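You operate a simulated robot arm through the tools that you are given. There is no shell and no other tool.

Carry out the task below with a simulated robot arm. There is one attempt and no reset: what you move stays moved.

JOB
Empty the small open bottle on the table into the can of its grade.
Fine: pour through the red funnel; bottle and funnel go back. Set down upright: small bottle.
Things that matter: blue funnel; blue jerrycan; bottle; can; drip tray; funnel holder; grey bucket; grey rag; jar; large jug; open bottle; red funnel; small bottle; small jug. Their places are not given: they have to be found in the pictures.

Only the result counts: the job must be done as asked and must still hold three seconds after the hand-in. Knocking over, shifting, dropping, spilling or breaking anything else fails it.

ROBOT AND FRAMES
A 7-joint arm with a three-finger gripper, fixed in place. Base frame: the origin is on the floor under the middle of its stand, x ahead of it, y to its left, z up; the work surface is at about z = 0.8. Readings come in m, rad, newtons and seconds.
It reaches about 1.342 m from its shoulder. Its first joint turns from -2.897 to 2.897 rad. Payload 2.69 kg.
Tool frame: the origin (TCP) lies between the finger pads and is the grasp point; the fingertips stand 0.03 m ahead of it; z points along the fingers, y is the line along which they close. The gripper opens to 0.128 m; its body begins 0.117 m behind the TCP.
Orientation is told as [roll, pitch, yaw] about the base's x, y, z axes, in that order, counted from this pose: with the fingers straight down and closing along the base's y, the tool's x points along the base's -x, its y along +y and its z along -z.

CONTROLS
- The arm moves only by the tool nudge_tool. Its argument "increments" is one flat list of numbers, 7 for each row, row after row: the turn, a rotation vector about the tool's x, y, z in units of 120 degrees (1.0 is 120 degrees), then the shift along the tool's x, y, z in units of 200 mm (1.0 is 200 mm), then the finger opening in m, from 0 to 0.128. In form: [rx, ry, rz, tx, ty, tz, claw, rx, ry, rz, tx, ty, tz, claw, ...]. A call has 1 to 20 rows; each row is the pose to reach, as a shift and turn from the pose commanded when the call began, along the tool's axes at that moment. A call with a number of a shift or a turn outside -1 to 1 is refused whole. Rows are played at 5 a second. More than 0.05 m and 0.15 rad between two rows, or a gripper value outside its range, and nothing of the call is played. Where a pose cannot be reached the arm comes as near as it can. A force on the tool above 40 N (or 10 N above the force at the start of the call, whichever is more), or a blocked arm, ends the call early, and 0.2 s more pass. Each finger travels about 0.127 m/s and halts on what it meets, pressing with about 38 N; the grip force reading is that of the motor and also rises with nothing between the fingers. The clock runs only during rows and for 0.2 s after the last one: add rows that repeat a pose to give the fingers time. The reply holds the time, the measured pose of the TCP, the force on the tool along the base axes, the opening and the grip force, in the units named above and with some noise, with the torque about the TCP (base axes, N m) and any sound that the robot's microphone picked up, and new pictures: "views" is both (left out), scene, wrist or none.
- Cameras (640 x 400 px; columns grow to the right, rows downward): "scene" is fixed at [0.4014, -0.5004, 1.8735]; the picture's right is [0.74, -0.67, 0.00], its down [-0.63, -0.69, -0.34] and it looks along [0.23, 0.25, -0.94] (base axes); focal length 214 px, centre (320, 200). "wrist" rides on the gripper at [0.058, 0.054, -0.131] in the tool frame; the picture's right is [-0.68, 0.74, 0.00], its down [-0.62, -0.57, -0.55] and it looks along [-0.40, -0.37, 0.84] (tool axes); focal length 234 px, centre (320, 200).
- raise_lower(by): moves the trunk up (or, below 0, down) by that many m; the arm rides with it, the base frame stays. It gives what a move gives, with no picture.
- measure_at(camera, pixels): there is no depth. For up to 12 entries [column, row, z] of the newest picture of that camera ("zoom" is the newest enlarged one), the place [x, y] in the base frame at which the ray of that pixel passes the height z, good to about 0.003 m. The clock stands still meanwhile.
- close_up(camera, box): a new picture of the part [left, top, right, bottom] of that camera's present view, enlarged. The clock stands still meanwhile.
- job_done(): hands the job in; it is judged then, once.

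Open the gripper and draw the arm clear of the work before you hand the job in, unless the task says otherwise.

The tools are called after "Request:" as a command line: name --argument value ..., lists and objects as JSON in quotes. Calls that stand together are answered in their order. nudge_tool: Moves the arm, as the interface text tells. Its arguments: {"type":"object","properties":{"increments":{"type":"array","items":{"type":"number"}},"views":{"type":"string","enum":["both","scene","wrist","none"]}},"required":["increments"]} The other tools are called the same way: raise_lower (by) moves the trunk up or down; measure_at (camera, pixels) gives the place at which the rays of pixels pass given heights; close_up (camera, box) takes an enlarged picture of a part of a camera's view; job_done () hands the job in.

At the start:

```text
time: 0.0
position: [0.5537, 0.3724, 1.5187]
orientation: [-0.001, 0.001, 0.001]
force: [-0.1, -0.1, 0.3]
ft_torque: [-0.03, -0.01, 0.0]
finger_gap: 0.1281
finger_force: 0.0
trunk travel left (down, up): [-0.175, 0.175]
```

scene: 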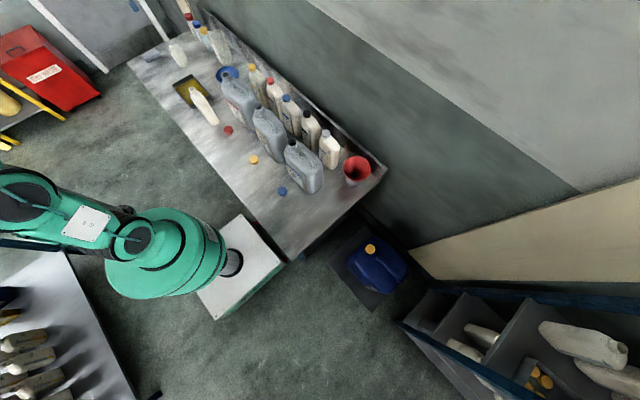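
wrist: 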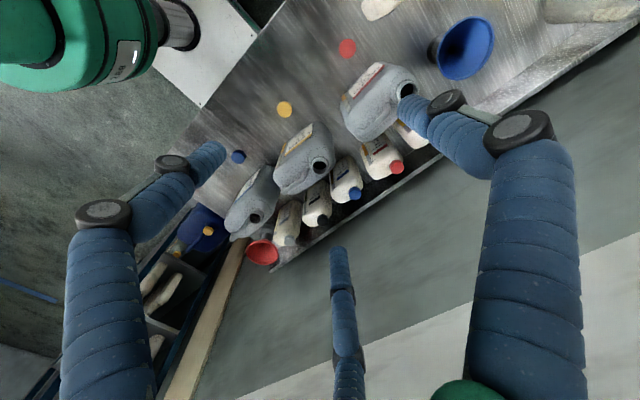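

I begin by enlarging the work table area in the scene picture (around columns 120-400, rows 20-220) to identify the objects.

Request:
close_up --camera "scene" --box '[150, 20, 310, 120]'

Request:
close_up --camera "scene" --box '[230, 80, 390, 220]'

Request:
close_up --camera "wrist" --box '[200, 0, 520, 280]'

```text
4.00 times, centred on (230, 70) of scene
```

zoom: 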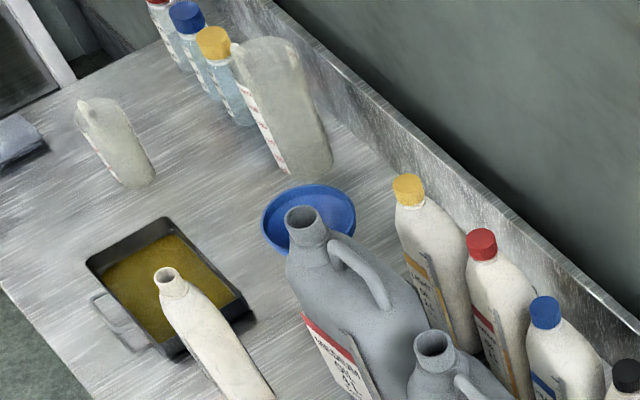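

```text
2.86 times, centred on (310, 150) of scene
```

zoom: 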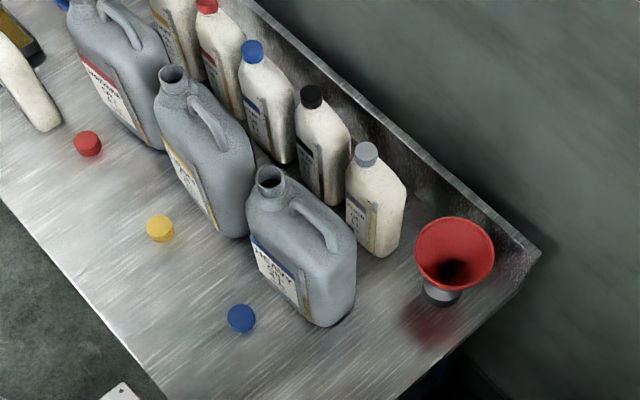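

```text
1.43 times, centred on (360, 140) of wrist
```

zoom: 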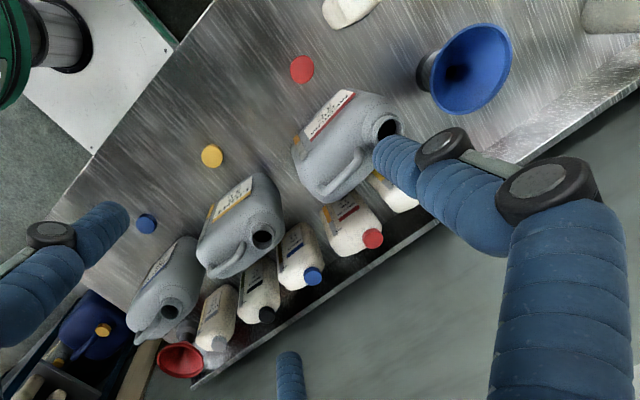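

The small open bottle stands by the drip tray at about scene (205,105); I enlarge it and the cans' labels to read the grade.

Request:
close_up --camera "scene" --box '[180, 80, 228, 130]'

Request:
close_up --camera "scene" --box '[215, 60, 275, 140]'

Request:
close_up --camera "scene" --box '[265, 95, 335, 200]'

Request:
close_up --camera "wrist" --box '[340, 0, 420, 50]'

```text
8.00 times, centred on (204, 105) of scene
```

zoom: 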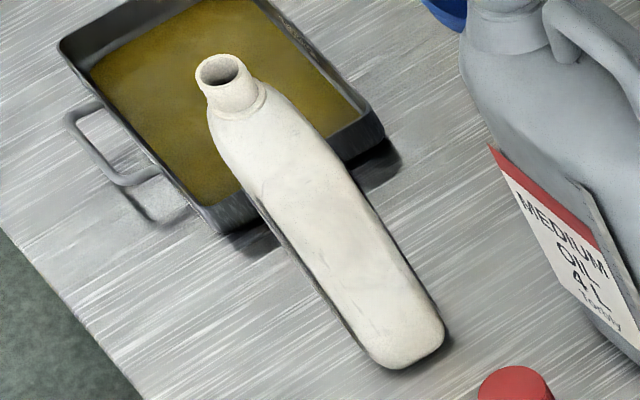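

```text
5.00 times, centred on (245, 100) of scene
```

zoom: 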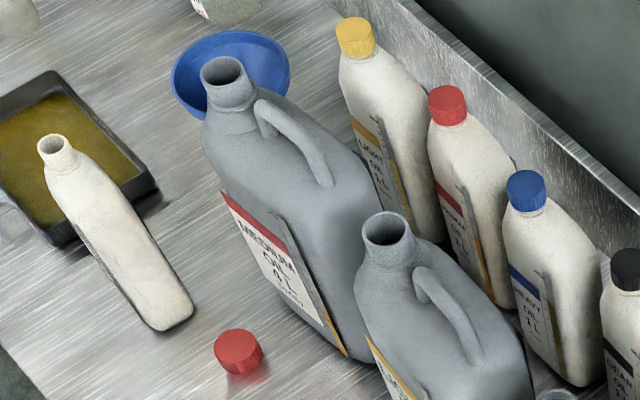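

```text
3.81 times, centred on (300, 148) of scene
```

zoom: 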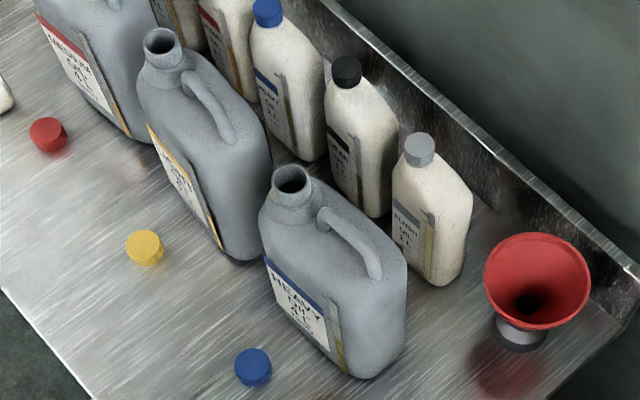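

```text
8.00 times, centred on (380, 25) of wrist
```

zoom: 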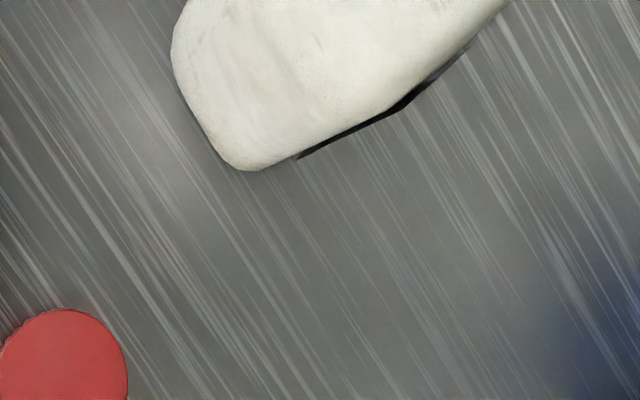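

The cans read MEDIUM (red), LIGHT (yellow), HEAVY (blue); the bottle's label isn't visible from here. I measure rough positions of the main things at the table height and guess heights.

Request:
measure_at --camera "scene" --pixels '[[214.6, 122, 0.8], [191.8, 88.8, 1.0], [225.4, 75, 1.08], [258.6, 105.6, 1.08], [292.6, 142.7, 1.08], [345, 181, 0.8], [357, 168, 1.0], [228, 131, 0.82], [253, 160, 0.82], [283, 191, 0.82], [128, 64, 0.8], [290, 262, 0.8]]'

Request:
measure_at --camera "wrist" --pixels '[[407, 90, 1.05], [320, 166, 1.05], [254, 217, 1.05], [262, 250, 0.95], [373, 14, 0.8], [347, 48, 0.82], [284, 109, 0.82], [238, 157, 0.82], [467, 48, 0.95], [440, 50, 0.8]]'

```text
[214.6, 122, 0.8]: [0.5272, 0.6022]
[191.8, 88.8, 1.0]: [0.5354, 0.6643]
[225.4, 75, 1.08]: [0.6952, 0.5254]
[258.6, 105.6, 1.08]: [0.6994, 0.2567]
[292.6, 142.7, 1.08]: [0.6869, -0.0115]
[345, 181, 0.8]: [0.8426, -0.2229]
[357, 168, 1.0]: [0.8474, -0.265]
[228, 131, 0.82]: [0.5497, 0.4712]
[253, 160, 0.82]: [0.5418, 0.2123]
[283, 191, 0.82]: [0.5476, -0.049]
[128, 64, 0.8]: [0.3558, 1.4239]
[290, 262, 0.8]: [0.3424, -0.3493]
```

```text
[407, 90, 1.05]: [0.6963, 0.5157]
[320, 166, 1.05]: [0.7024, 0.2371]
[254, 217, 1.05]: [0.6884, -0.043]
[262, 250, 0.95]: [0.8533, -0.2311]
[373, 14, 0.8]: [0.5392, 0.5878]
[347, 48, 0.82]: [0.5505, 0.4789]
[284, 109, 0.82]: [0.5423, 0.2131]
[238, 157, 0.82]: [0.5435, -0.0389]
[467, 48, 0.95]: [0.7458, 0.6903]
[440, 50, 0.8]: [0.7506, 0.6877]
```

Table edges run along base x/y, and the bottle is near (0.53, 0.61). I move the arm back and left (toward -x, +y, down) so the wrist camera sees the bottle's hidden sides.

Request:
nudge_tool --increments '[0, 0, 0, 0.096, 0.125, 0.125, 0.128, 0, 0, 0, 0.1925, 0.25, 0.25, 0.128, 0, 0, 0, 0.289, 0.375, 0.375, 0.128, 0, 0, 0, 0.385, 0.5, 0.5, 0.128, 0, 0, 0, 0.481, 0.625, 0.625, 0.128, 0, 0, 0, 0.5775, 0.75, 0.75, 0.128, 0, 0, 0, 0.674, 0.875, 0.875, 0.128, 0, 0, 0, 0.77, 1.0, 1.0, 0.128]' --views "both"

```text
time: 1.8
position: [0.4006, 0.5712, 1.3175]
orientation: [0.0, -0.001, -0.001]
force: [0.2, -0.3, -0.3]
ft_torque: [-0.02, 0.0, -0.04]
finger_gap: 0.1278
finger_force: 0.1
trunk travel left (down, up): [-0.175, 0.175]
```

scene: 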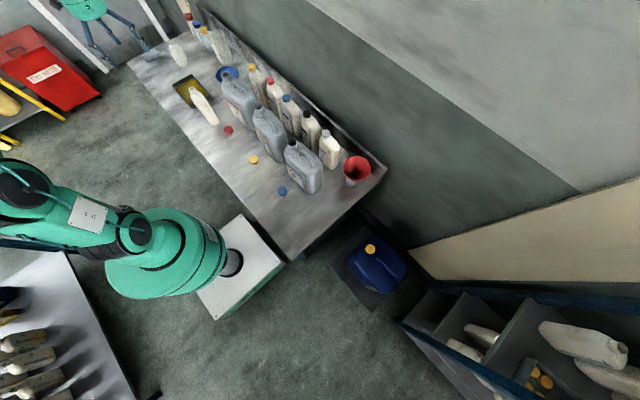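
wrist: 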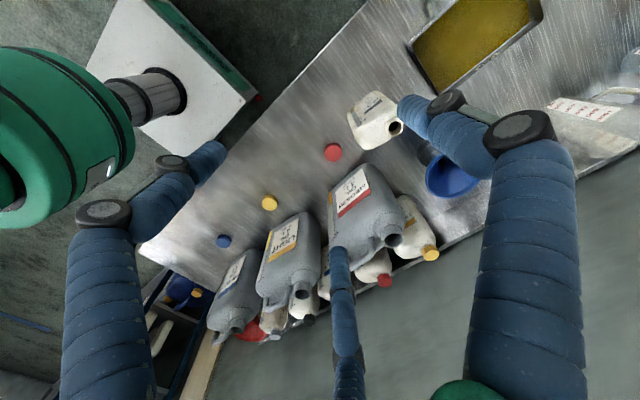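

Now the bottle's label is visible in the wrist view around (375,108). I enlarge it to read it.

Request:
close_up --camera "wrist" --box '[340, 80, 420, 150]'

Request:
close_up --camera "wrist" --box '[200, 160, 440, 350]'

```text
5.71 times, centred on (380, 115) of wrist
```

zoom: 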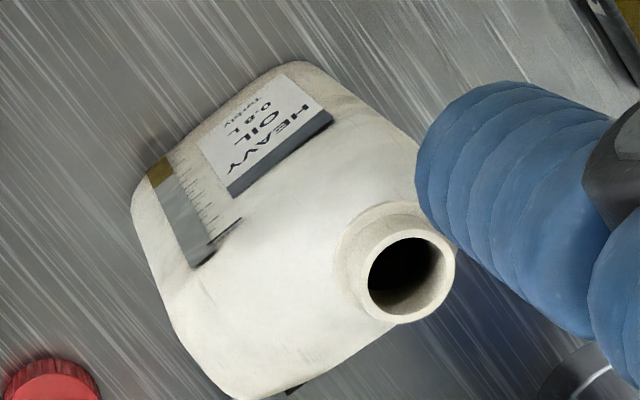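

```text
2.11 times, centred on (320, 255) of wrist
```

zoom: 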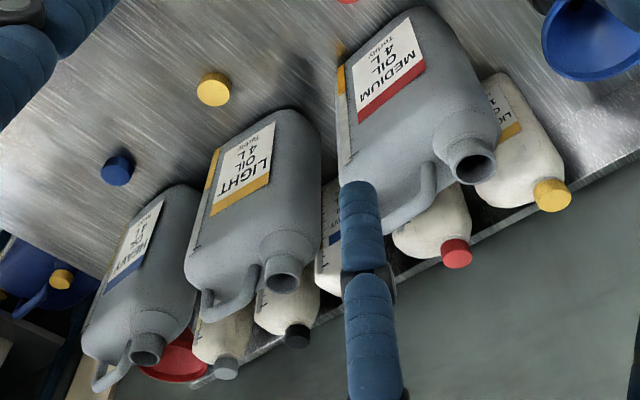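

The bottle reads "HEAVY OIL 0.9 L", so its can is the blue-striped HEAVY can. Now I measure the bottle's features in the wrist picture (mouth about (395.8,128.7), base corners (349,111),(376,91)).

Request:
measure_at --camera "wrist" --pixels '[[395.8, 128.7, 1.0], [395.8, 128.7, 1.03], [349.4, 111.1, 0.8], [375.6, 91.4, 0.8], [364.2, 114.1, 0.9], [382.3, 100.1, 0.9], [400, 238, 1.09], [302, 293, 1.09], [238, 327, 1.09]]'

Request:
measure_at --camera "scene" --pixels '[[191.8, 88.8, 1.03], [191.8, 88.8, 1.01], [210, 125.8, 0.8], [219.2, 121.5, 0.8], [194.5, 104, 0.8]]'

Request:
close_up --camera "wrist" --box '[200, 270, 280, 350]'

Request:
close_up --camera "scene" --box '[275, 130, 335, 200]'

Request:
close_up --camera "scene" --box '[325, 140, 385, 200]'

```text
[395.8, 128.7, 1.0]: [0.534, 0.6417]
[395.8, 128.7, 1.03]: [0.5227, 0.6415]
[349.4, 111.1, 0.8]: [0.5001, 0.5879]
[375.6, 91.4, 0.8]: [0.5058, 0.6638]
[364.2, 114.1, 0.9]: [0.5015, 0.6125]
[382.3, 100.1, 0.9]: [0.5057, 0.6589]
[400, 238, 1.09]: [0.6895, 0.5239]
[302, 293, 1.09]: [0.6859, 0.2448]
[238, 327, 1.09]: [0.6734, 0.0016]
```

```text
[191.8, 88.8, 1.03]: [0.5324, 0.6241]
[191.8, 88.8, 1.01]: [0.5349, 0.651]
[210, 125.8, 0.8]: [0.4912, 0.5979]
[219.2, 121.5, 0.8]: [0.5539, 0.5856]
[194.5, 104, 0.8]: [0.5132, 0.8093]
```

```text
5.00 times, centred on (240, 310) of wrist
```

zoom: 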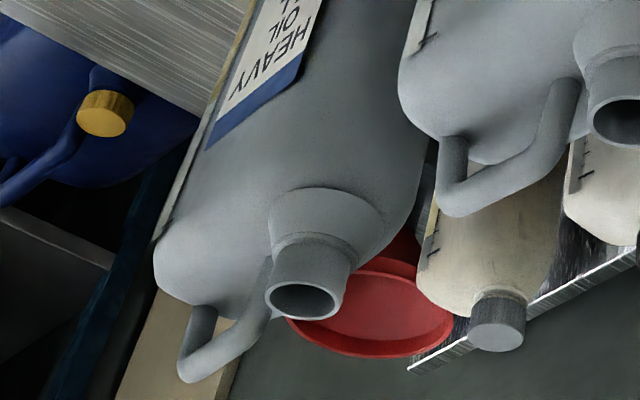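

```text
5.71 times, centred on (305, 165) of scene
```

zoom: 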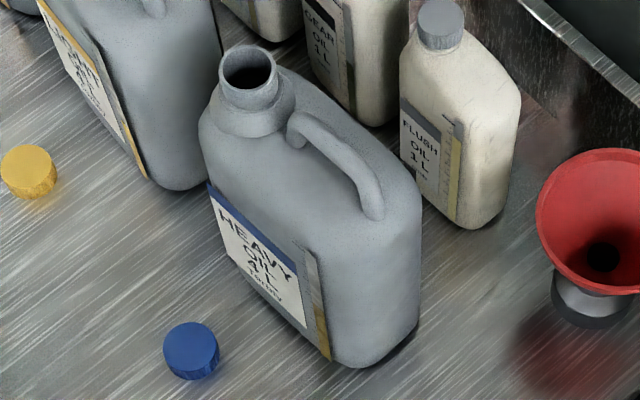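

```text
6.67 times, centred on (355, 170) of scene
```

zoom: 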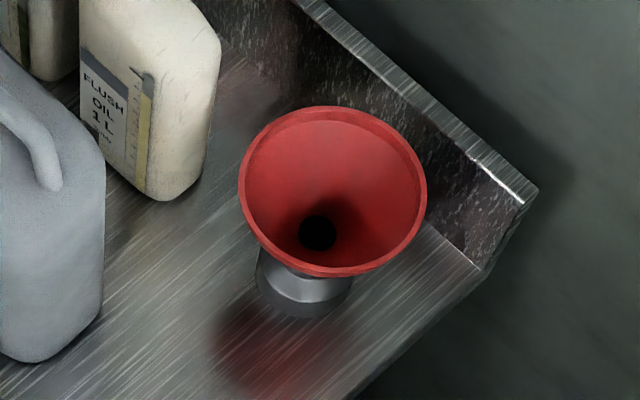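

The HEAVY can is the blue-striped one at about (0.68, -0.02). Before planning grasps I test how the three fingers close, in free air, by closing to 0.05 m.

Request:
nudge_tool --increments '[0, 0, 0, 0, 0, 0, 0.09, 0, 0, 0, 0, 0, 0, 0.05, 0, 0, 0, 0, 0, 0, 0.05, 0, 0, 0, 0, 0, 0, 0.05]' --views "wrist"

Request:
nudge_tool --increments '[0, 0, 0, 0, 0, 0, 0.02, 0, 0, 0, 0, 0, 0, 0.0, 0, 0, 0, 0, 0, 0, 0.0, 0, 0, 0, 0, 0, 0, 0.0]' --views "wrist"

```text
time: 2.8
position: [0.3997, 0.5723, 1.319]
orientation: [0.001, -0.001, 0.002]
force: [-0.7, 0.5, 0.4]
ft_torque: [0.02, -0.01, -0.01]
finger_gap: 0.0501
finger_force: 0.1
trunk travel left (down, up): [-0.175, 0.175]
```

wrist: 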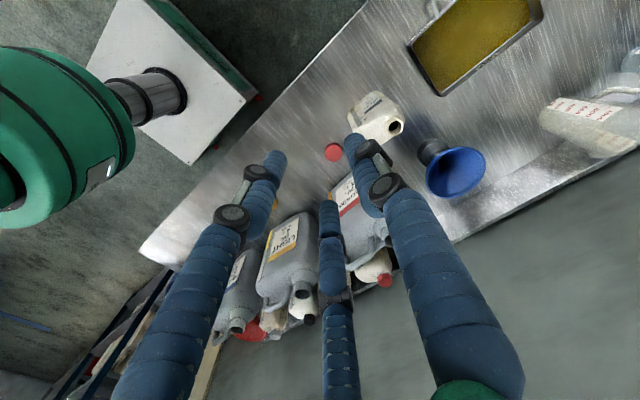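

```text
time: 3.8
position: [0.4001, 0.571, 1.3187]
orientation: [0.0, 0.001, 0.001]
force: [-0.6, 0.2, -0.7]
ft_torque: [-0.01, 0.01, 0.01]
finger_gap: 0.002
finger_force: 31.5
trunk travel left (down, up): [-0.175, 0.175]
```

wrist: 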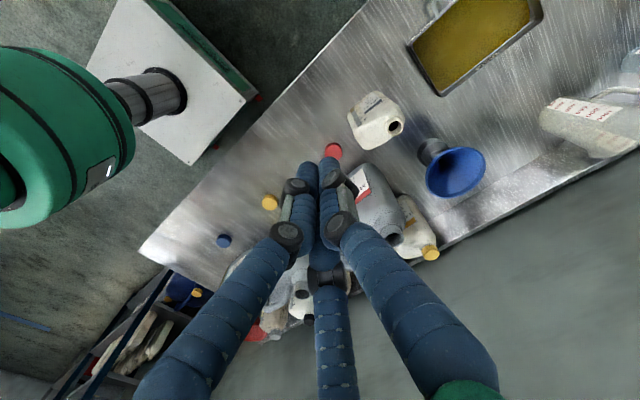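

The fingers close radially like a three-jaw chuck (thumb on tool +y). I now reopen and travel toward -y to view the red funnel and the HEAVY can up close.

Request:
nudge_tool --increments '[0, 0, 0, 0, -0.2, 0, 0.05, 0, 0, 0, 0, -0.4, 0, 0.1, 0, 0, 0, 0, -0.6, 0, 0.128, 0, 0, 0, 0, -0.8, 0, 0.128, 0, 0, 0, 0, -1.0, 0, 0.128]' --views "none"

Request:
nudge_tool --increments '[0, 0, 0, 0, -0.2, 0, 0.128, 0, 0, 0, 0, -0.4, 0, 0.128, 0, 0, 0, 0, -0.6, 0, 0.128, 0, 0, 0, 0, -0.8, 0, 0.128, 0, 0, 0, 0, -1.0, 0, 0.128]' --views "none"

Request:
nudge_tool --increments '[0, 0, 0, 0, -0.2, 0, 0.128, 0, 0, 0, 0, -0.4, 0, 0.128, 0, 0, 0, 0, -0.6, 0, 0.128, 0, 0, 0, 0, -0.8, 0, 0.128, 0, 0, 0, 0, -1.0, 0, 0.128]' --views "both"

```text
time: 5.0
position: [0.3995, 0.3694, 1.3182]
orientation: [0.0, 0.0, 0.0]
force: [0.0, -0.3, 1.1]
ft_torque: [0.0, -0.01, -0.02]
finger_gap: 0.1279
finger_force: 0.0
trunk travel left (down, up): [-0.175, 0.175]
```

```text
time: 6.2
position: [0.3993, 0.1705, 1.3179]
orientation: [0.0, 0.001, 0.0]
force: [-0.1, 0.2, 1.3]
ft_torque: [0.01, -0.05, 0.01]
finger_gap: 0.1279
finger_force: 0.1
trunk travel left (down, up): [-0.175, 0.175]
```

```text
time: 7.4
position: [0.4004, -0.0292, 1.3185]
orientation: [0.0, -0.001, 0.002]
force: [0.3, -0.6, 0.4]
ft_torque: [0.01, -0.05, -0.02]
finger_gap: 0.1277
finger_force: 0.1
trunk travel left (down, up): [-0.175, 0.175]
```

scene: 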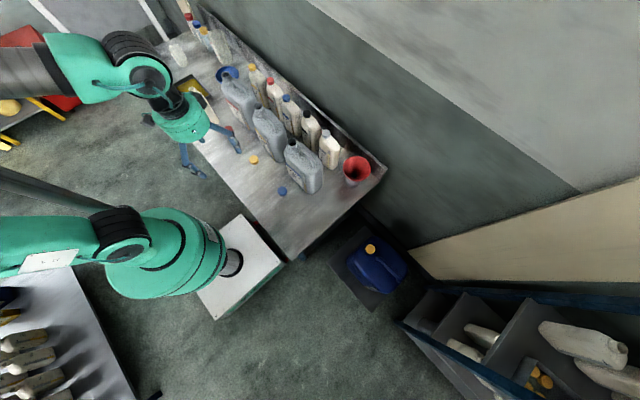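
wrist: 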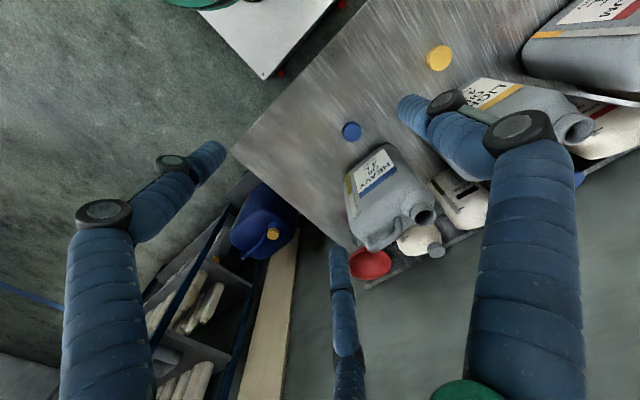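

The funnel is seen at wrist (370,263) but partly hidden. I rotate the tool -90° about its axis (thumb toward the robot) while moving 0.2 m toward -y, to get a camera view from the clear table end.

Request:
nudge_tool --increments '[0, 0, -0.0625, 0, -0.083, 0, 0.128, 0, 0, -0.125, 0, -0.167, 0, 0.128, 0, 0, -0.1875, 0, -0.25, 0, 0.128, 0, 0, -0.25, 0, -0.333, 0, 0.128, 0, 0, -0.3125, 0, -0.417, 0, 0.128, 0, 0, -0.375, 0, -0.5, 0, 0.128, 0, 0, -0.4375, 0, -0.583, 0, 0.128, 0, 0, -0.5, 0, -0.667, 0, 0.128, 0, 0, -0.5625, 0, -0.75, 0, 0.128, 0, 0, -0.625, 0, -0.833, 0, 0.128, 0, 0, -0.6875, 0, -0.917, 0, 0.128, 0, 0, -0.75, 0, -1.0, 0, 0.128]' --views "both"

```text
time: 10.0
position: [0.3996, -0.2293, 1.3193]
orientation: [0.001, -0.001, 1.572]
force: [0.3, -0.7, 0.4]
ft_torque: [-0.02, -0.01, -0.03]
finger_gap: 0.1279
finger_force: 0.0
trunk travel left (down, up): [-0.175, 0.175]
```

scene: 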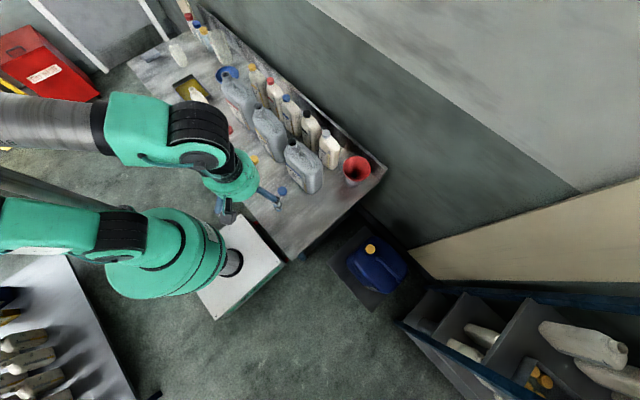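
wrist: 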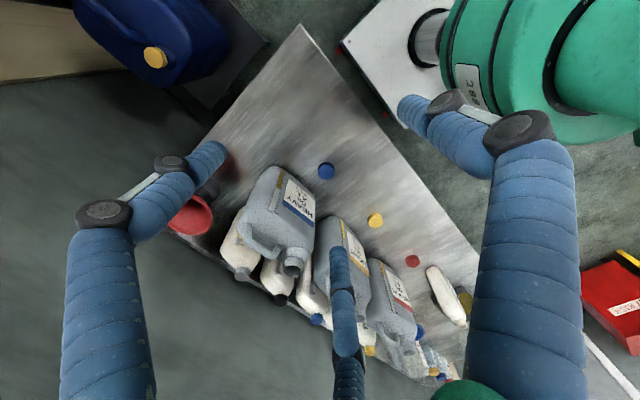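

Orientation is as intended. Next I tilt the fingers 30° forward and move to about (0.60, -0.37, 1.12) for a side view of the funnel and the HEAVY can.

Request:
nudge_tool --increments '[0.03125, 0, 0, 0.0875, -0.125, 0.125, 0.128, 0.0625, 0, 0, 0.175, -0.25, 0.25, 0.128, 0.09375, 0, 0, 0.2625, -0.375, 0.375, 0.128, 0.125, 0, 0, 0.35, -0.5, 0.5, 0.128, 0.15625, 0, 0, 0.4375, -0.625, 0.625, 0.128, 0.1875, 0, 0, 0.525, -0.75, 0.75, 0.128, 0.21875, 0, 0, 0.6125, -0.875, 0.875, 0.128, 0.25, 0, 0, 0.7, -1.0, 1.0, 0.128]' --views "both"

```text
time: 11.8
position: [0.6, -0.3689, 1.1179]
orientation: [-0.523, -0.001, 1.571]
force: [0.3, 0.2, -0.1]
ft_torque: [-0.02, 0.02, 0.04]
finger_gap: 0.1278
finger_force: 0.1
trunk travel left (down, up): [-0.175, 0.175]
```

scene: 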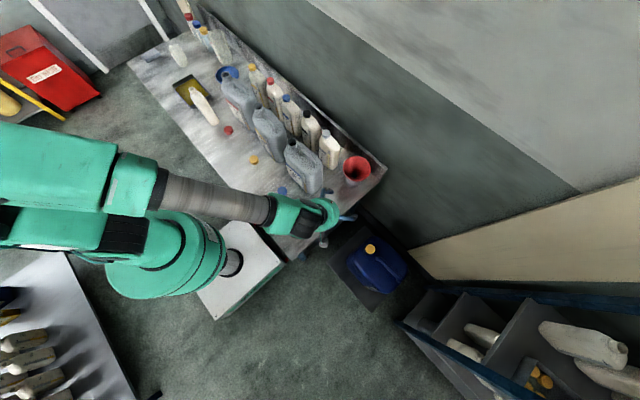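
wrist: 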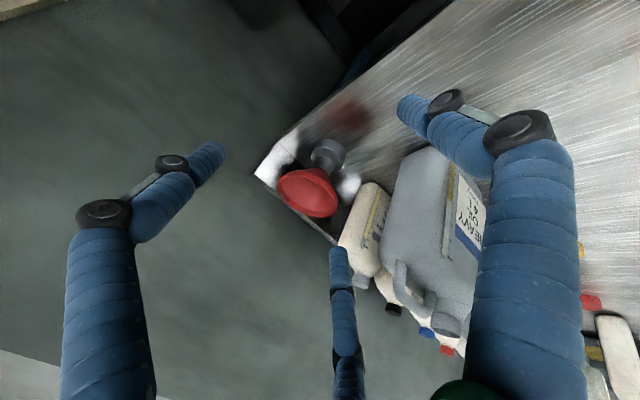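

The side view shows the funnel in its holder (wrist about (315,180)) and the HEAVY can at (430,260). I enlarge both.

Request:
close_up --camera "wrist" --box '[255, 125, 375, 230]'

Request:
close_up --camera "wrist" --box '[340, 140, 500, 360]'

```text
3.81 times, centred on (315, 178) of wrist
```

zoom: 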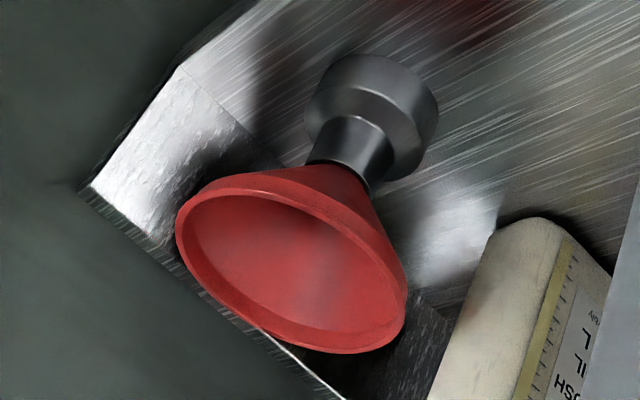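

```text
1.82 times, centred on (420, 250) of wrist
```

zoom: 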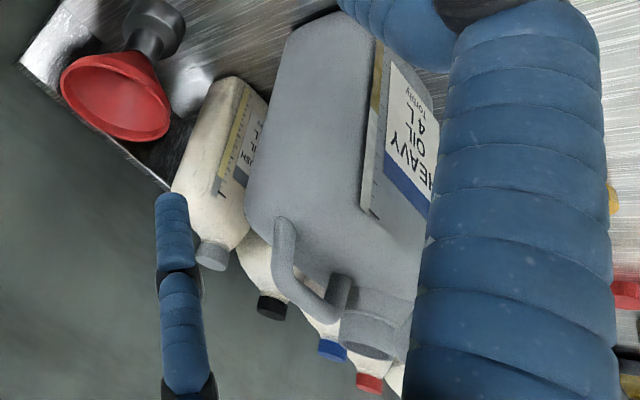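

I measure the rim centre from both cameras at several heights to triangulate, plus points on the holder and rim.

Request:
measure_at --camera "scene" --pixels '[[356.9, 168.5, 0.9], [356.9, 168.5, 0.95], [356.9, 168.5, 1.0], [342.7, 168.5, 0.95], [371.0, 168.5, 0.95], [356.9, 156, 0.95], [356.9, 181.5, 0.95], [354.5, 174.8, 0.85], [352.8, 184.5, 0.8], [352.5, 187.7, 0.8]]'

Request:
measure_at --camera "wrist" --pixels '[[307.1, 195.1, 0.9], [307.1, 195.1, 0.95], [307.1, 195.1, 1.0], [277.5, 184, 0.95], [338, 207, 0.95], [323, 218, 0.95], [329, 147, 0.8], [322, 170, 0.87]]'

```text
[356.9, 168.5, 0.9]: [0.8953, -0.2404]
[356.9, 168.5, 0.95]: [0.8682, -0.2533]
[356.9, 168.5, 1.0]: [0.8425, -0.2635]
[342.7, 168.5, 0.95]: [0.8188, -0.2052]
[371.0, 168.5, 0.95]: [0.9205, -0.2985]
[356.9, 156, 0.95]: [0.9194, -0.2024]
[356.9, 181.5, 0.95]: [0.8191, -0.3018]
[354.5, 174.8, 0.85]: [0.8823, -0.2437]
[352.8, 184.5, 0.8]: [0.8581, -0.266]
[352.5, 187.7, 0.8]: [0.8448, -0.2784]
```

```text
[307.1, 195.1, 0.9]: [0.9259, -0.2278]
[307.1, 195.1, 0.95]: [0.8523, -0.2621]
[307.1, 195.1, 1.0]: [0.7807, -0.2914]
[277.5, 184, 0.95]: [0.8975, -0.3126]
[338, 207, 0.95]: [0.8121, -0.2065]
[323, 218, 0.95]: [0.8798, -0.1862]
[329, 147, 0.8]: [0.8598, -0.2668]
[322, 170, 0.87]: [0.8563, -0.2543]
```

Rim centre triangulates near (0.87,-0.255,0.945), rim diameter about 0.138 m, so I'll pinch the wall. I check clearances of the HEAVY can and FLUSH bottle next to it.

Request:
measure_at --camera "scene" --pixels '[[309.4, 193.9, 0.8], [321.7, 190.4, 0.8], [332.7, 169.9, 0.8], [326, 133.5, 1.02], [314, 146.6, 1.0], [299, 134, 1.02], [387, 160, 0.9], [380.5, 179, 0.8]]'

Request:
measure_at --camera "wrist" --pixels '[[361, 281, 1.02], [442, 324, 1.09], [410, 300, 1.07], [394, 180, 0.8], [414, 155, 0.8], [432, 147, 0.8]]'

```text
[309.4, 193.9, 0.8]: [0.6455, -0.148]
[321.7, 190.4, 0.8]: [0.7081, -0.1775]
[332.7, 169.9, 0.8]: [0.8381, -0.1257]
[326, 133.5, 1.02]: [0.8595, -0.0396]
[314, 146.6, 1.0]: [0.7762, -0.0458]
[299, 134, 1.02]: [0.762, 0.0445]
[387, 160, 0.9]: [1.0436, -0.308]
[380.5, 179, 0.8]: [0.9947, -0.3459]
```

```text
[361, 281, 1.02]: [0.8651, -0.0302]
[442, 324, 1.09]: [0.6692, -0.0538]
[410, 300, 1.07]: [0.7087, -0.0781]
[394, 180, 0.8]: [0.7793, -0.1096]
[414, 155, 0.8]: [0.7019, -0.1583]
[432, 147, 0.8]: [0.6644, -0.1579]
```

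The can mouth triangulates to about (0.689,-0.009,1.076). I move to a pre-grasp pose about 0.12 m back from the funnel wall, yawed 30° so the hand comes from the open corner, and look again.

Request:
nudge_tool --increments '[0, -0.025, -0.0433, -0.05, -0.099, 0.1426, 0.12, 0, -0.05, -0.0866, -0.1, -0.198, 0.2852, 0.1, 0, -0.075, -0.1299, -0.15, -0.297, 0.4278, 0.08, 0, -0.1, -0.1732, -0.2, -0.396, 0.5704, 0.08, 0, -0.125, -0.2165, -0.25, -0.495, 0.713, 0.08]' --views "both"

```text
time: 13.0
position: [0.7558, -0.317, 1.0439]
orientation: [-0.523, -0.002, 2.096]
force: [-0.2, 0.1, 0.3]
ft_torque: [0.03, 0.02, 0.0]
finger_gap: 0.08
finger_force: 0.1
trunk travel left (down, up): [-0.175, 0.175]
```

scene: 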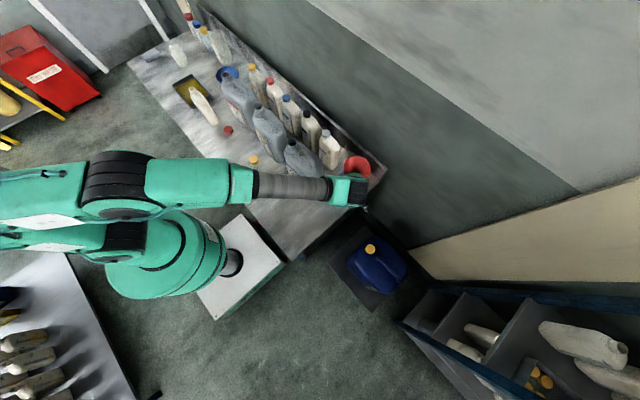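
wrist: 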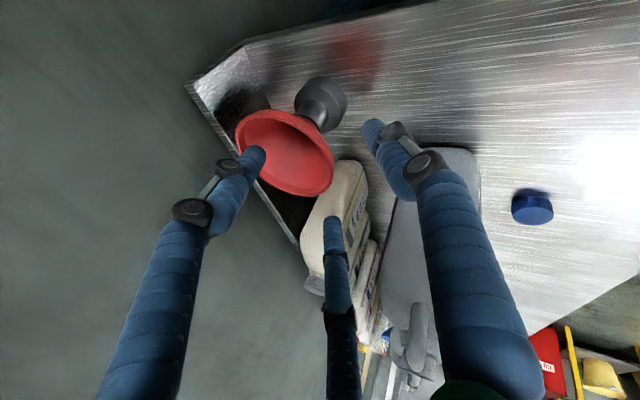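

The pre-grasp view shows the funnel at wrist (288,150) closer. I enlarge it to measure its rim precisely.

Request:
close_up --camera "wrist" --box '[225, 65, 385, 215]'

```text
2.67 times, centred on (305, 140) of wrist
```

zoom: 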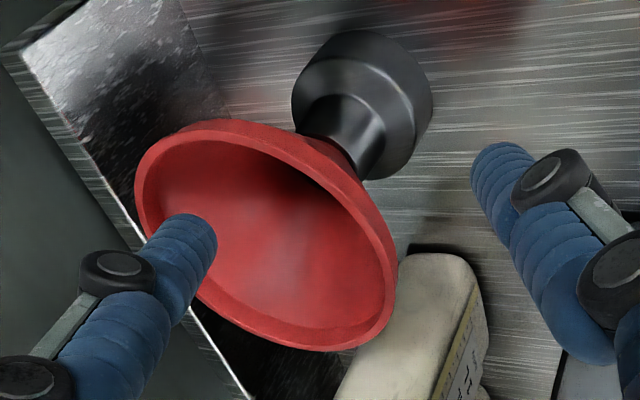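

I measure the rim's extreme points from the enlarged picture at candidate rim heights.

Request:
measure_at --camera "zoom" --pixels '[[135, 185, 0.945], [397, 280, 0.945], [240, 125, 0.945], [320, 352, 0.945], [160, 255, 0.945], [385, 235, 0.945], [135, 185, 0.935], [397, 280, 0.935], [320, 352, 0.935], [240, 125, 0.935], [363, 105, 0.8], [350, 125, 0.86]]'

Request:
close_up --camera "scene" --box '[325, 140, 385, 200]'

```text
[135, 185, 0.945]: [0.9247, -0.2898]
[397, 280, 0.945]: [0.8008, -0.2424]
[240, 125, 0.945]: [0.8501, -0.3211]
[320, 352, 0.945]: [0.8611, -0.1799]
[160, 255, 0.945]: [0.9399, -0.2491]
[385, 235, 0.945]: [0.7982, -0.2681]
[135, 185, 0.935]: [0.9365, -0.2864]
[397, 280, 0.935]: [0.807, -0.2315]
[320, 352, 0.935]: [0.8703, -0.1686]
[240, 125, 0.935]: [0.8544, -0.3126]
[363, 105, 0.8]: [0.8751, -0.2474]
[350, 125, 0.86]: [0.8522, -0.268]
```

```text
6.67 times, centred on (355, 170) of scene
```

zoom: 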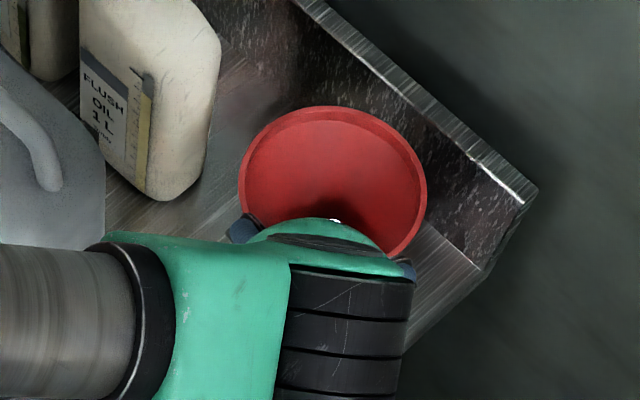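

The rim fits a circle centred (0.868,-0.2525) at z≈0.946, radius 0.070. I narrow the fingers to 0.05 m, line up the -x/-y wall between thumb (outside) and the two fingers (inside), and approach halfway.

Request:
nudge_tool --increments '[0, 0, 0, 0.0005, -0.024, 0.1, 0.065, 0, 0, 0, 0.001, -0.048, 0.2, 0.05, 0, 0, 0, 0.0015, -0.048, 0.25, 0.05, 0, 0, 0, 0.0015, -0.048, 0.3, 0.05, 0, 0, 0, 0.0015, -0.048, 0.35, 0.05]' --views "both"

```text
time: 14.2
position: [0.7943, -0.2975, 0.9886]
orientation: [-0.523, 0.001, 2.095]
force: [-0.3, 0.7, -0.1]
ft_torque: [0.01, -0.01, 0.03]
finger_gap: 0.0501
finger_force: 0.0
trunk travel left (down, up): [-0.175, 0.175]
```

scene: 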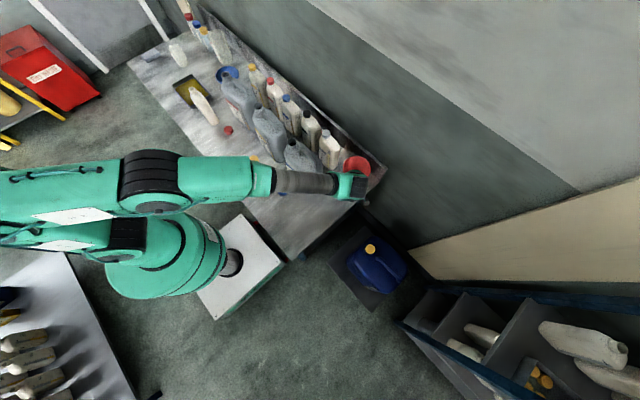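
wrist: 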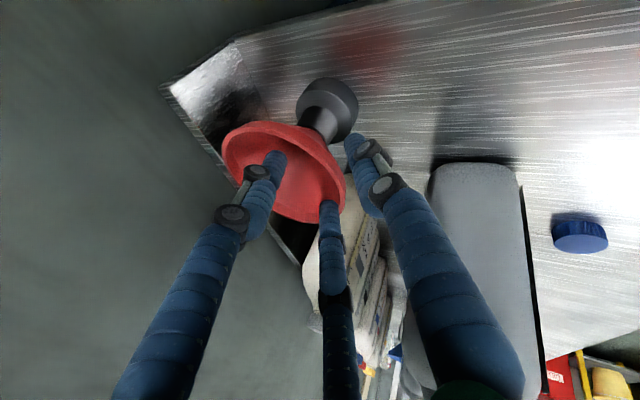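

The thumb tip is outside and fingers A/C over the inside of the bowl; I enlarge to check clearances.

Request:
close_up --camera "wrist" --box '[215, 70, 405, 240]'

```text
2.35 times, centred on (310, 155) of wrist
```

zoom: 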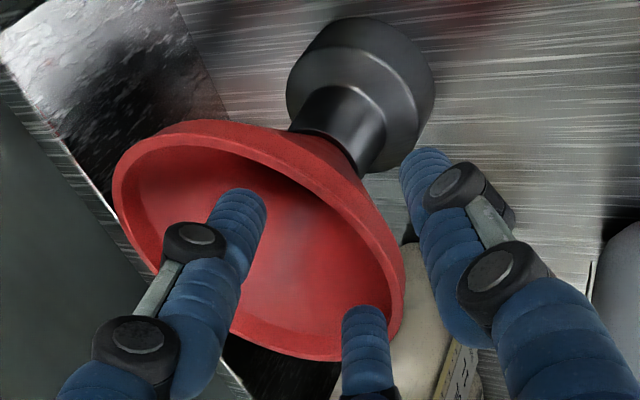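

I re-measure the rim circle from this closer view before the final approach.

Request:
measure_at --camera "zoom" --pixels '[[113, 185, 0.946], [405, 290, 0.946], [265, 128, 0.946], [310, 360, 0.946], [140, 250, 0.946], [397, 243, 0.946], [250, 340, 0.946], [400, 320, 0.946], [180, 122, 0.946], [387, 260, 0.946]]'

```text
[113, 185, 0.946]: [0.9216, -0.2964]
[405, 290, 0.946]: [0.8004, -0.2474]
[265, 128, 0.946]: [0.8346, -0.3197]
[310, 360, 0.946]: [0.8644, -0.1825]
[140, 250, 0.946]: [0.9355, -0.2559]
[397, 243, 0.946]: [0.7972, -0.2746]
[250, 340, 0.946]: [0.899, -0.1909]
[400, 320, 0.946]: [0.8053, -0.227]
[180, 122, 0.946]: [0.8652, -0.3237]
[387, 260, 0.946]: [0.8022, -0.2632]
```

The fit confirms centre (0.866,-0.2535), R 0.070. I make the last 49 mm approach along the fingers, slowly, with gap 0.05.

Request:
nudge_tool --increments '[0, 0, 0, -0.0117, 0.0095, 0.05, 0.05, 0, 0, 0, -0.0117, 0.0095, 0.1, 0.05, 0, 0, 0, -0.0117, 0.0095, 0.14, 0.05, 0, 0, 0, -0.0117, 0.0095, 0.18, 0.05, 0, 0, 0, -0.0117, 0.0095, 0.215, 0.05, 0, 0, 0, -0.0117, 0.0095, 0.2465, 0.05]' --views "both"

Request:
close_up --camera "wrist" --box '[215, 70, 405, 240]'

```text
time: 15.6
position: [0.8131, -0.2842, 0.9446]
orientation: [-0.525, 0.0, 2.095]
force: [0.1, 0.3, -0.3]
ft_torque: [0.01, 0.01, 0.02]
finger_gap: 0.05
finger_force: 0.1
trunk travel left (down, up): [-0.175, 0.175]
```

scene: 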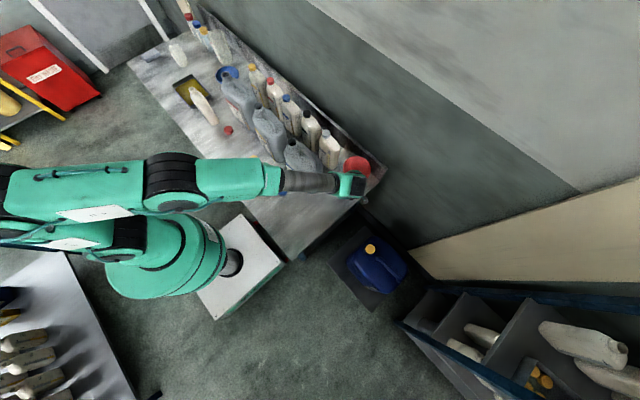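
wrist: 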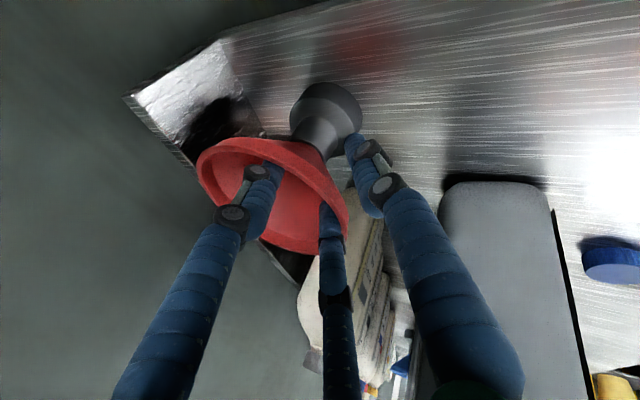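

```text
2.35 times, centred on (310, 155) of wrist
```

zoom: 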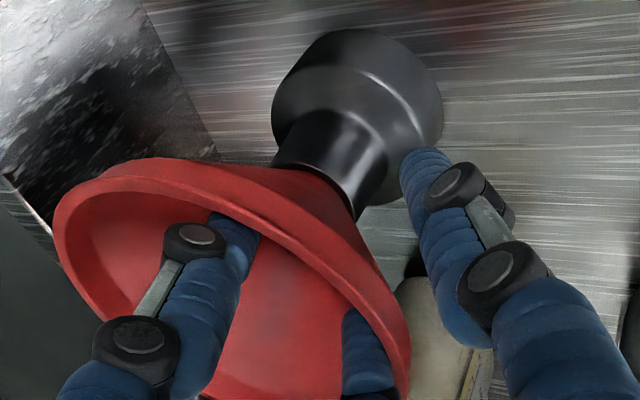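

Wall sits between the thumb and the two inner fingers with no contact force. I close the fingers gradually.

Request:
nudge_tool --increments '[0, 0, 0, 0, 0, 0, 0.04, 0, 0, 0, 0, 0, 0, 0.03, 0, 0, 0, 0, 0, 0, 0.02, 0, 0, 0, 0, 0, 0, 0.01, 0, 0, 0, 0, 0, 0, 0.0, 0, 0, 0, 0, 0, 0, 0.0, 0, 0, 0, 0, 0, 0, 0.0]' --views "wrist"

Request:
close_up --camera "wrist" --box '[215, 70, 405, 240]'

```text
time: 17.2
position: [0.8125, -0.2847, 0.9456]
orientation: [-0.523, 0.0, 2.095]
force: [-4.3, -1.6, -1.1]
ft_torque: [-0.23, 0.58, 0.02]
finger_gap: 0.0132
finger_force: 38.2
trunk travel left (down, up): [-0.175, 0.175]
```

wrist: 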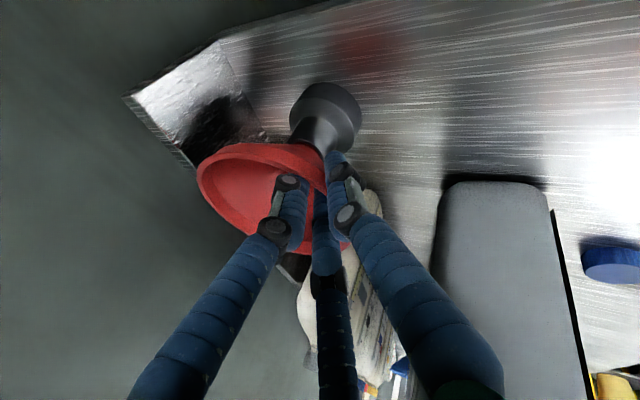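

```text
2.35 times, centred on (310, 155) of wrist
```

zoom: 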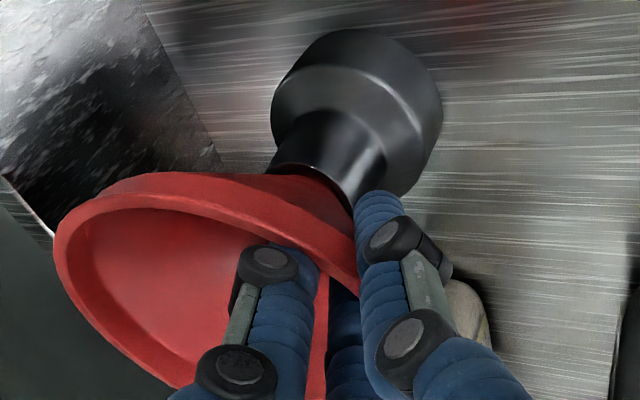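

The wall is clamped (gap 0.0132, 38 N) with a small side load of about 4.5 N against the holder. I relieve it by 1 mm along the reaction and re-read the force.

Request:
nudge_tool --increments '[0, 0, 0, 0, 0.0046, -0.0026, 0.0, 0, 0, 0, 0, 0.0046, -0.0026, 0.0]' --views "none"

```text
time: 17.8
position: [0.8117, -0.2842, 0.9459]
orientation: [-0.525, 0.001, 2.095]
force: [-4.8, -0.6, -0.1]
ft_torque: [-0.13, 0.54, 0.13]
finger_gap: 0.013
finger_force: 38.0
trunk travel left (down, up): [-0.175, 0.175]
```

The load barely changed, so it's small seating friction. I lift straight up 30 mm slowly and check force and picture.

Request:
nudge_tool --increments '[0, 0, 0, 0, -0.0125, -0.02165, 0.0, 0, 0, 0, 0, -0.025, -0.0433, 0.0, 0, 0, 0, 0, -0.0375, -0.065, 0.0, 0, 0, 0, 0, -0.05, -0.0866, 0.0, 0, 0, 0, 0, -0.0625, -0.10825, 0.0, 0, 0, 0, 0, -0.075, -0.1299, 0.0]' --views "both"

Request:
close_up --camera "wrist" --box '[195, 50, 405, 240]'

```text
time: 19.2
position: [0.812, -0.2846, 0.9753]
orientation: [-0.524, 0.0, 2.096]
force: [-3.1, -4.7, -1.0]
ft_torque: [-0.46, 0.38, -0.11]
finger_gap: 0.0141
finger_force: 38.5
trunk travel left (down, up): [-0.175, 0.175]
```

scene: 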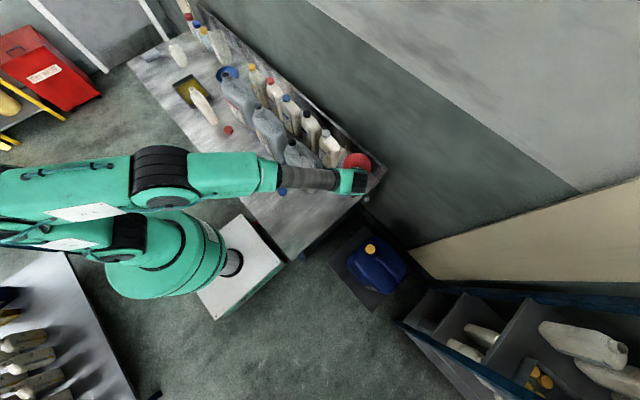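
wrist: 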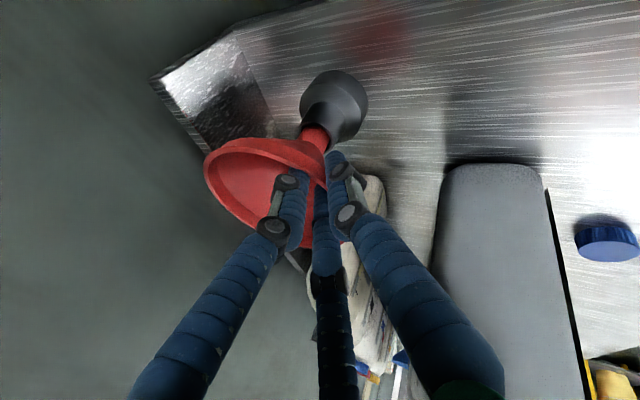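

```text
2.11 times, centred on (300, 145) of wrist
```

zoom: 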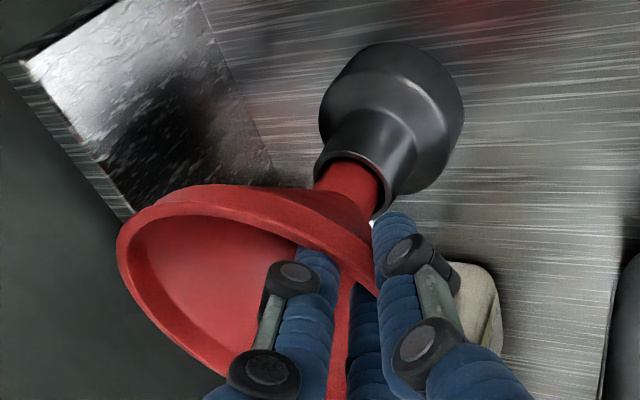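

The funnel's spout is sliding out of the holder cleanly. I continue lifting straight up another 120 mm.

Request:
nudge_tool --increments '[0, 0, 0, 0, -0.0375, -0.065, 0.0, 0, 0, 0, 0, -0.075, -0.13, 0.0, 0, 0, 0, 0, -0.1125, -0.195, 0.0, 0, 0, 0, 0, -0.15, -0.26, 0.0, 0, 0, 0, 0, -0.1875, -0.325, 0.0, 0, 0, 0, 0, -0.225, -0.39, 0.0, 0, 0, 0, 0, -0.2625, -0.455, 0.0, 0, 0, 0, 0, -0.3, -0.52, 0.0]' --views "both"

Request:
close_up --camera "wrist" --box '[195, 50, 405, 240]'

Request:
close_up --camera "scene" --box '[310, 130, 410, 220]'

```text
time: 21.0
position: [0.8123, -0.2836, 1.095]
orientation: [-0.522, -0.001, 2.095]
force: [0.2, -0.6, -0.6]
ft_torque: [-0.02, 0.05, -0.05]
finger_gap: 0.0112
finger_force: 37.9
trunk travel left (down, up): [-0.175, 0.175]
```

scene: 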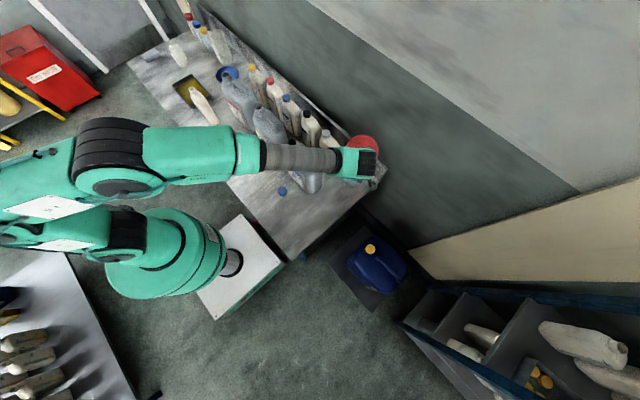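
wrist: 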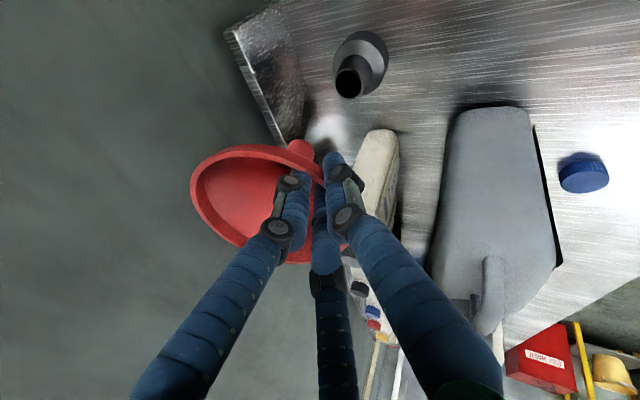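

```text
2.11 times, centred on (300, 145) of wrist
```

zoom: 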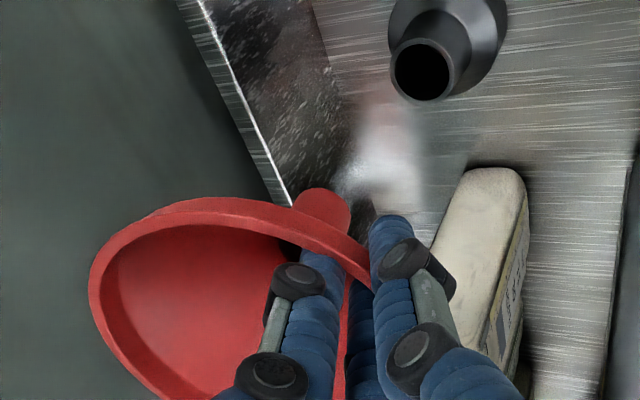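

```text
4.44 times, centred on (360, 175) of scene
```

zoom: 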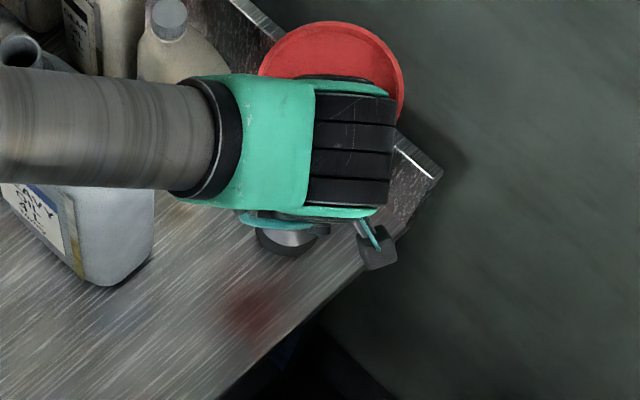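

The funnel is free of the holder and hangs in the grip; it may have tilted. I enlarge the rim to work out its tilt in the hand.

Request:
close_up --camera "wrist" --box '[180, 125, 350, 275]'

```text
2.67 times, centred on (265, 200) of wrist
```

zoom: 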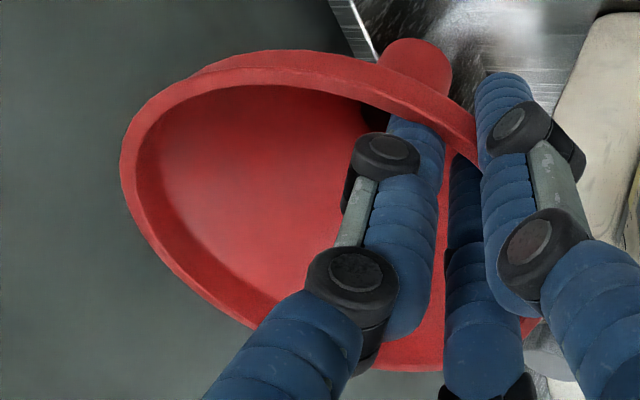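

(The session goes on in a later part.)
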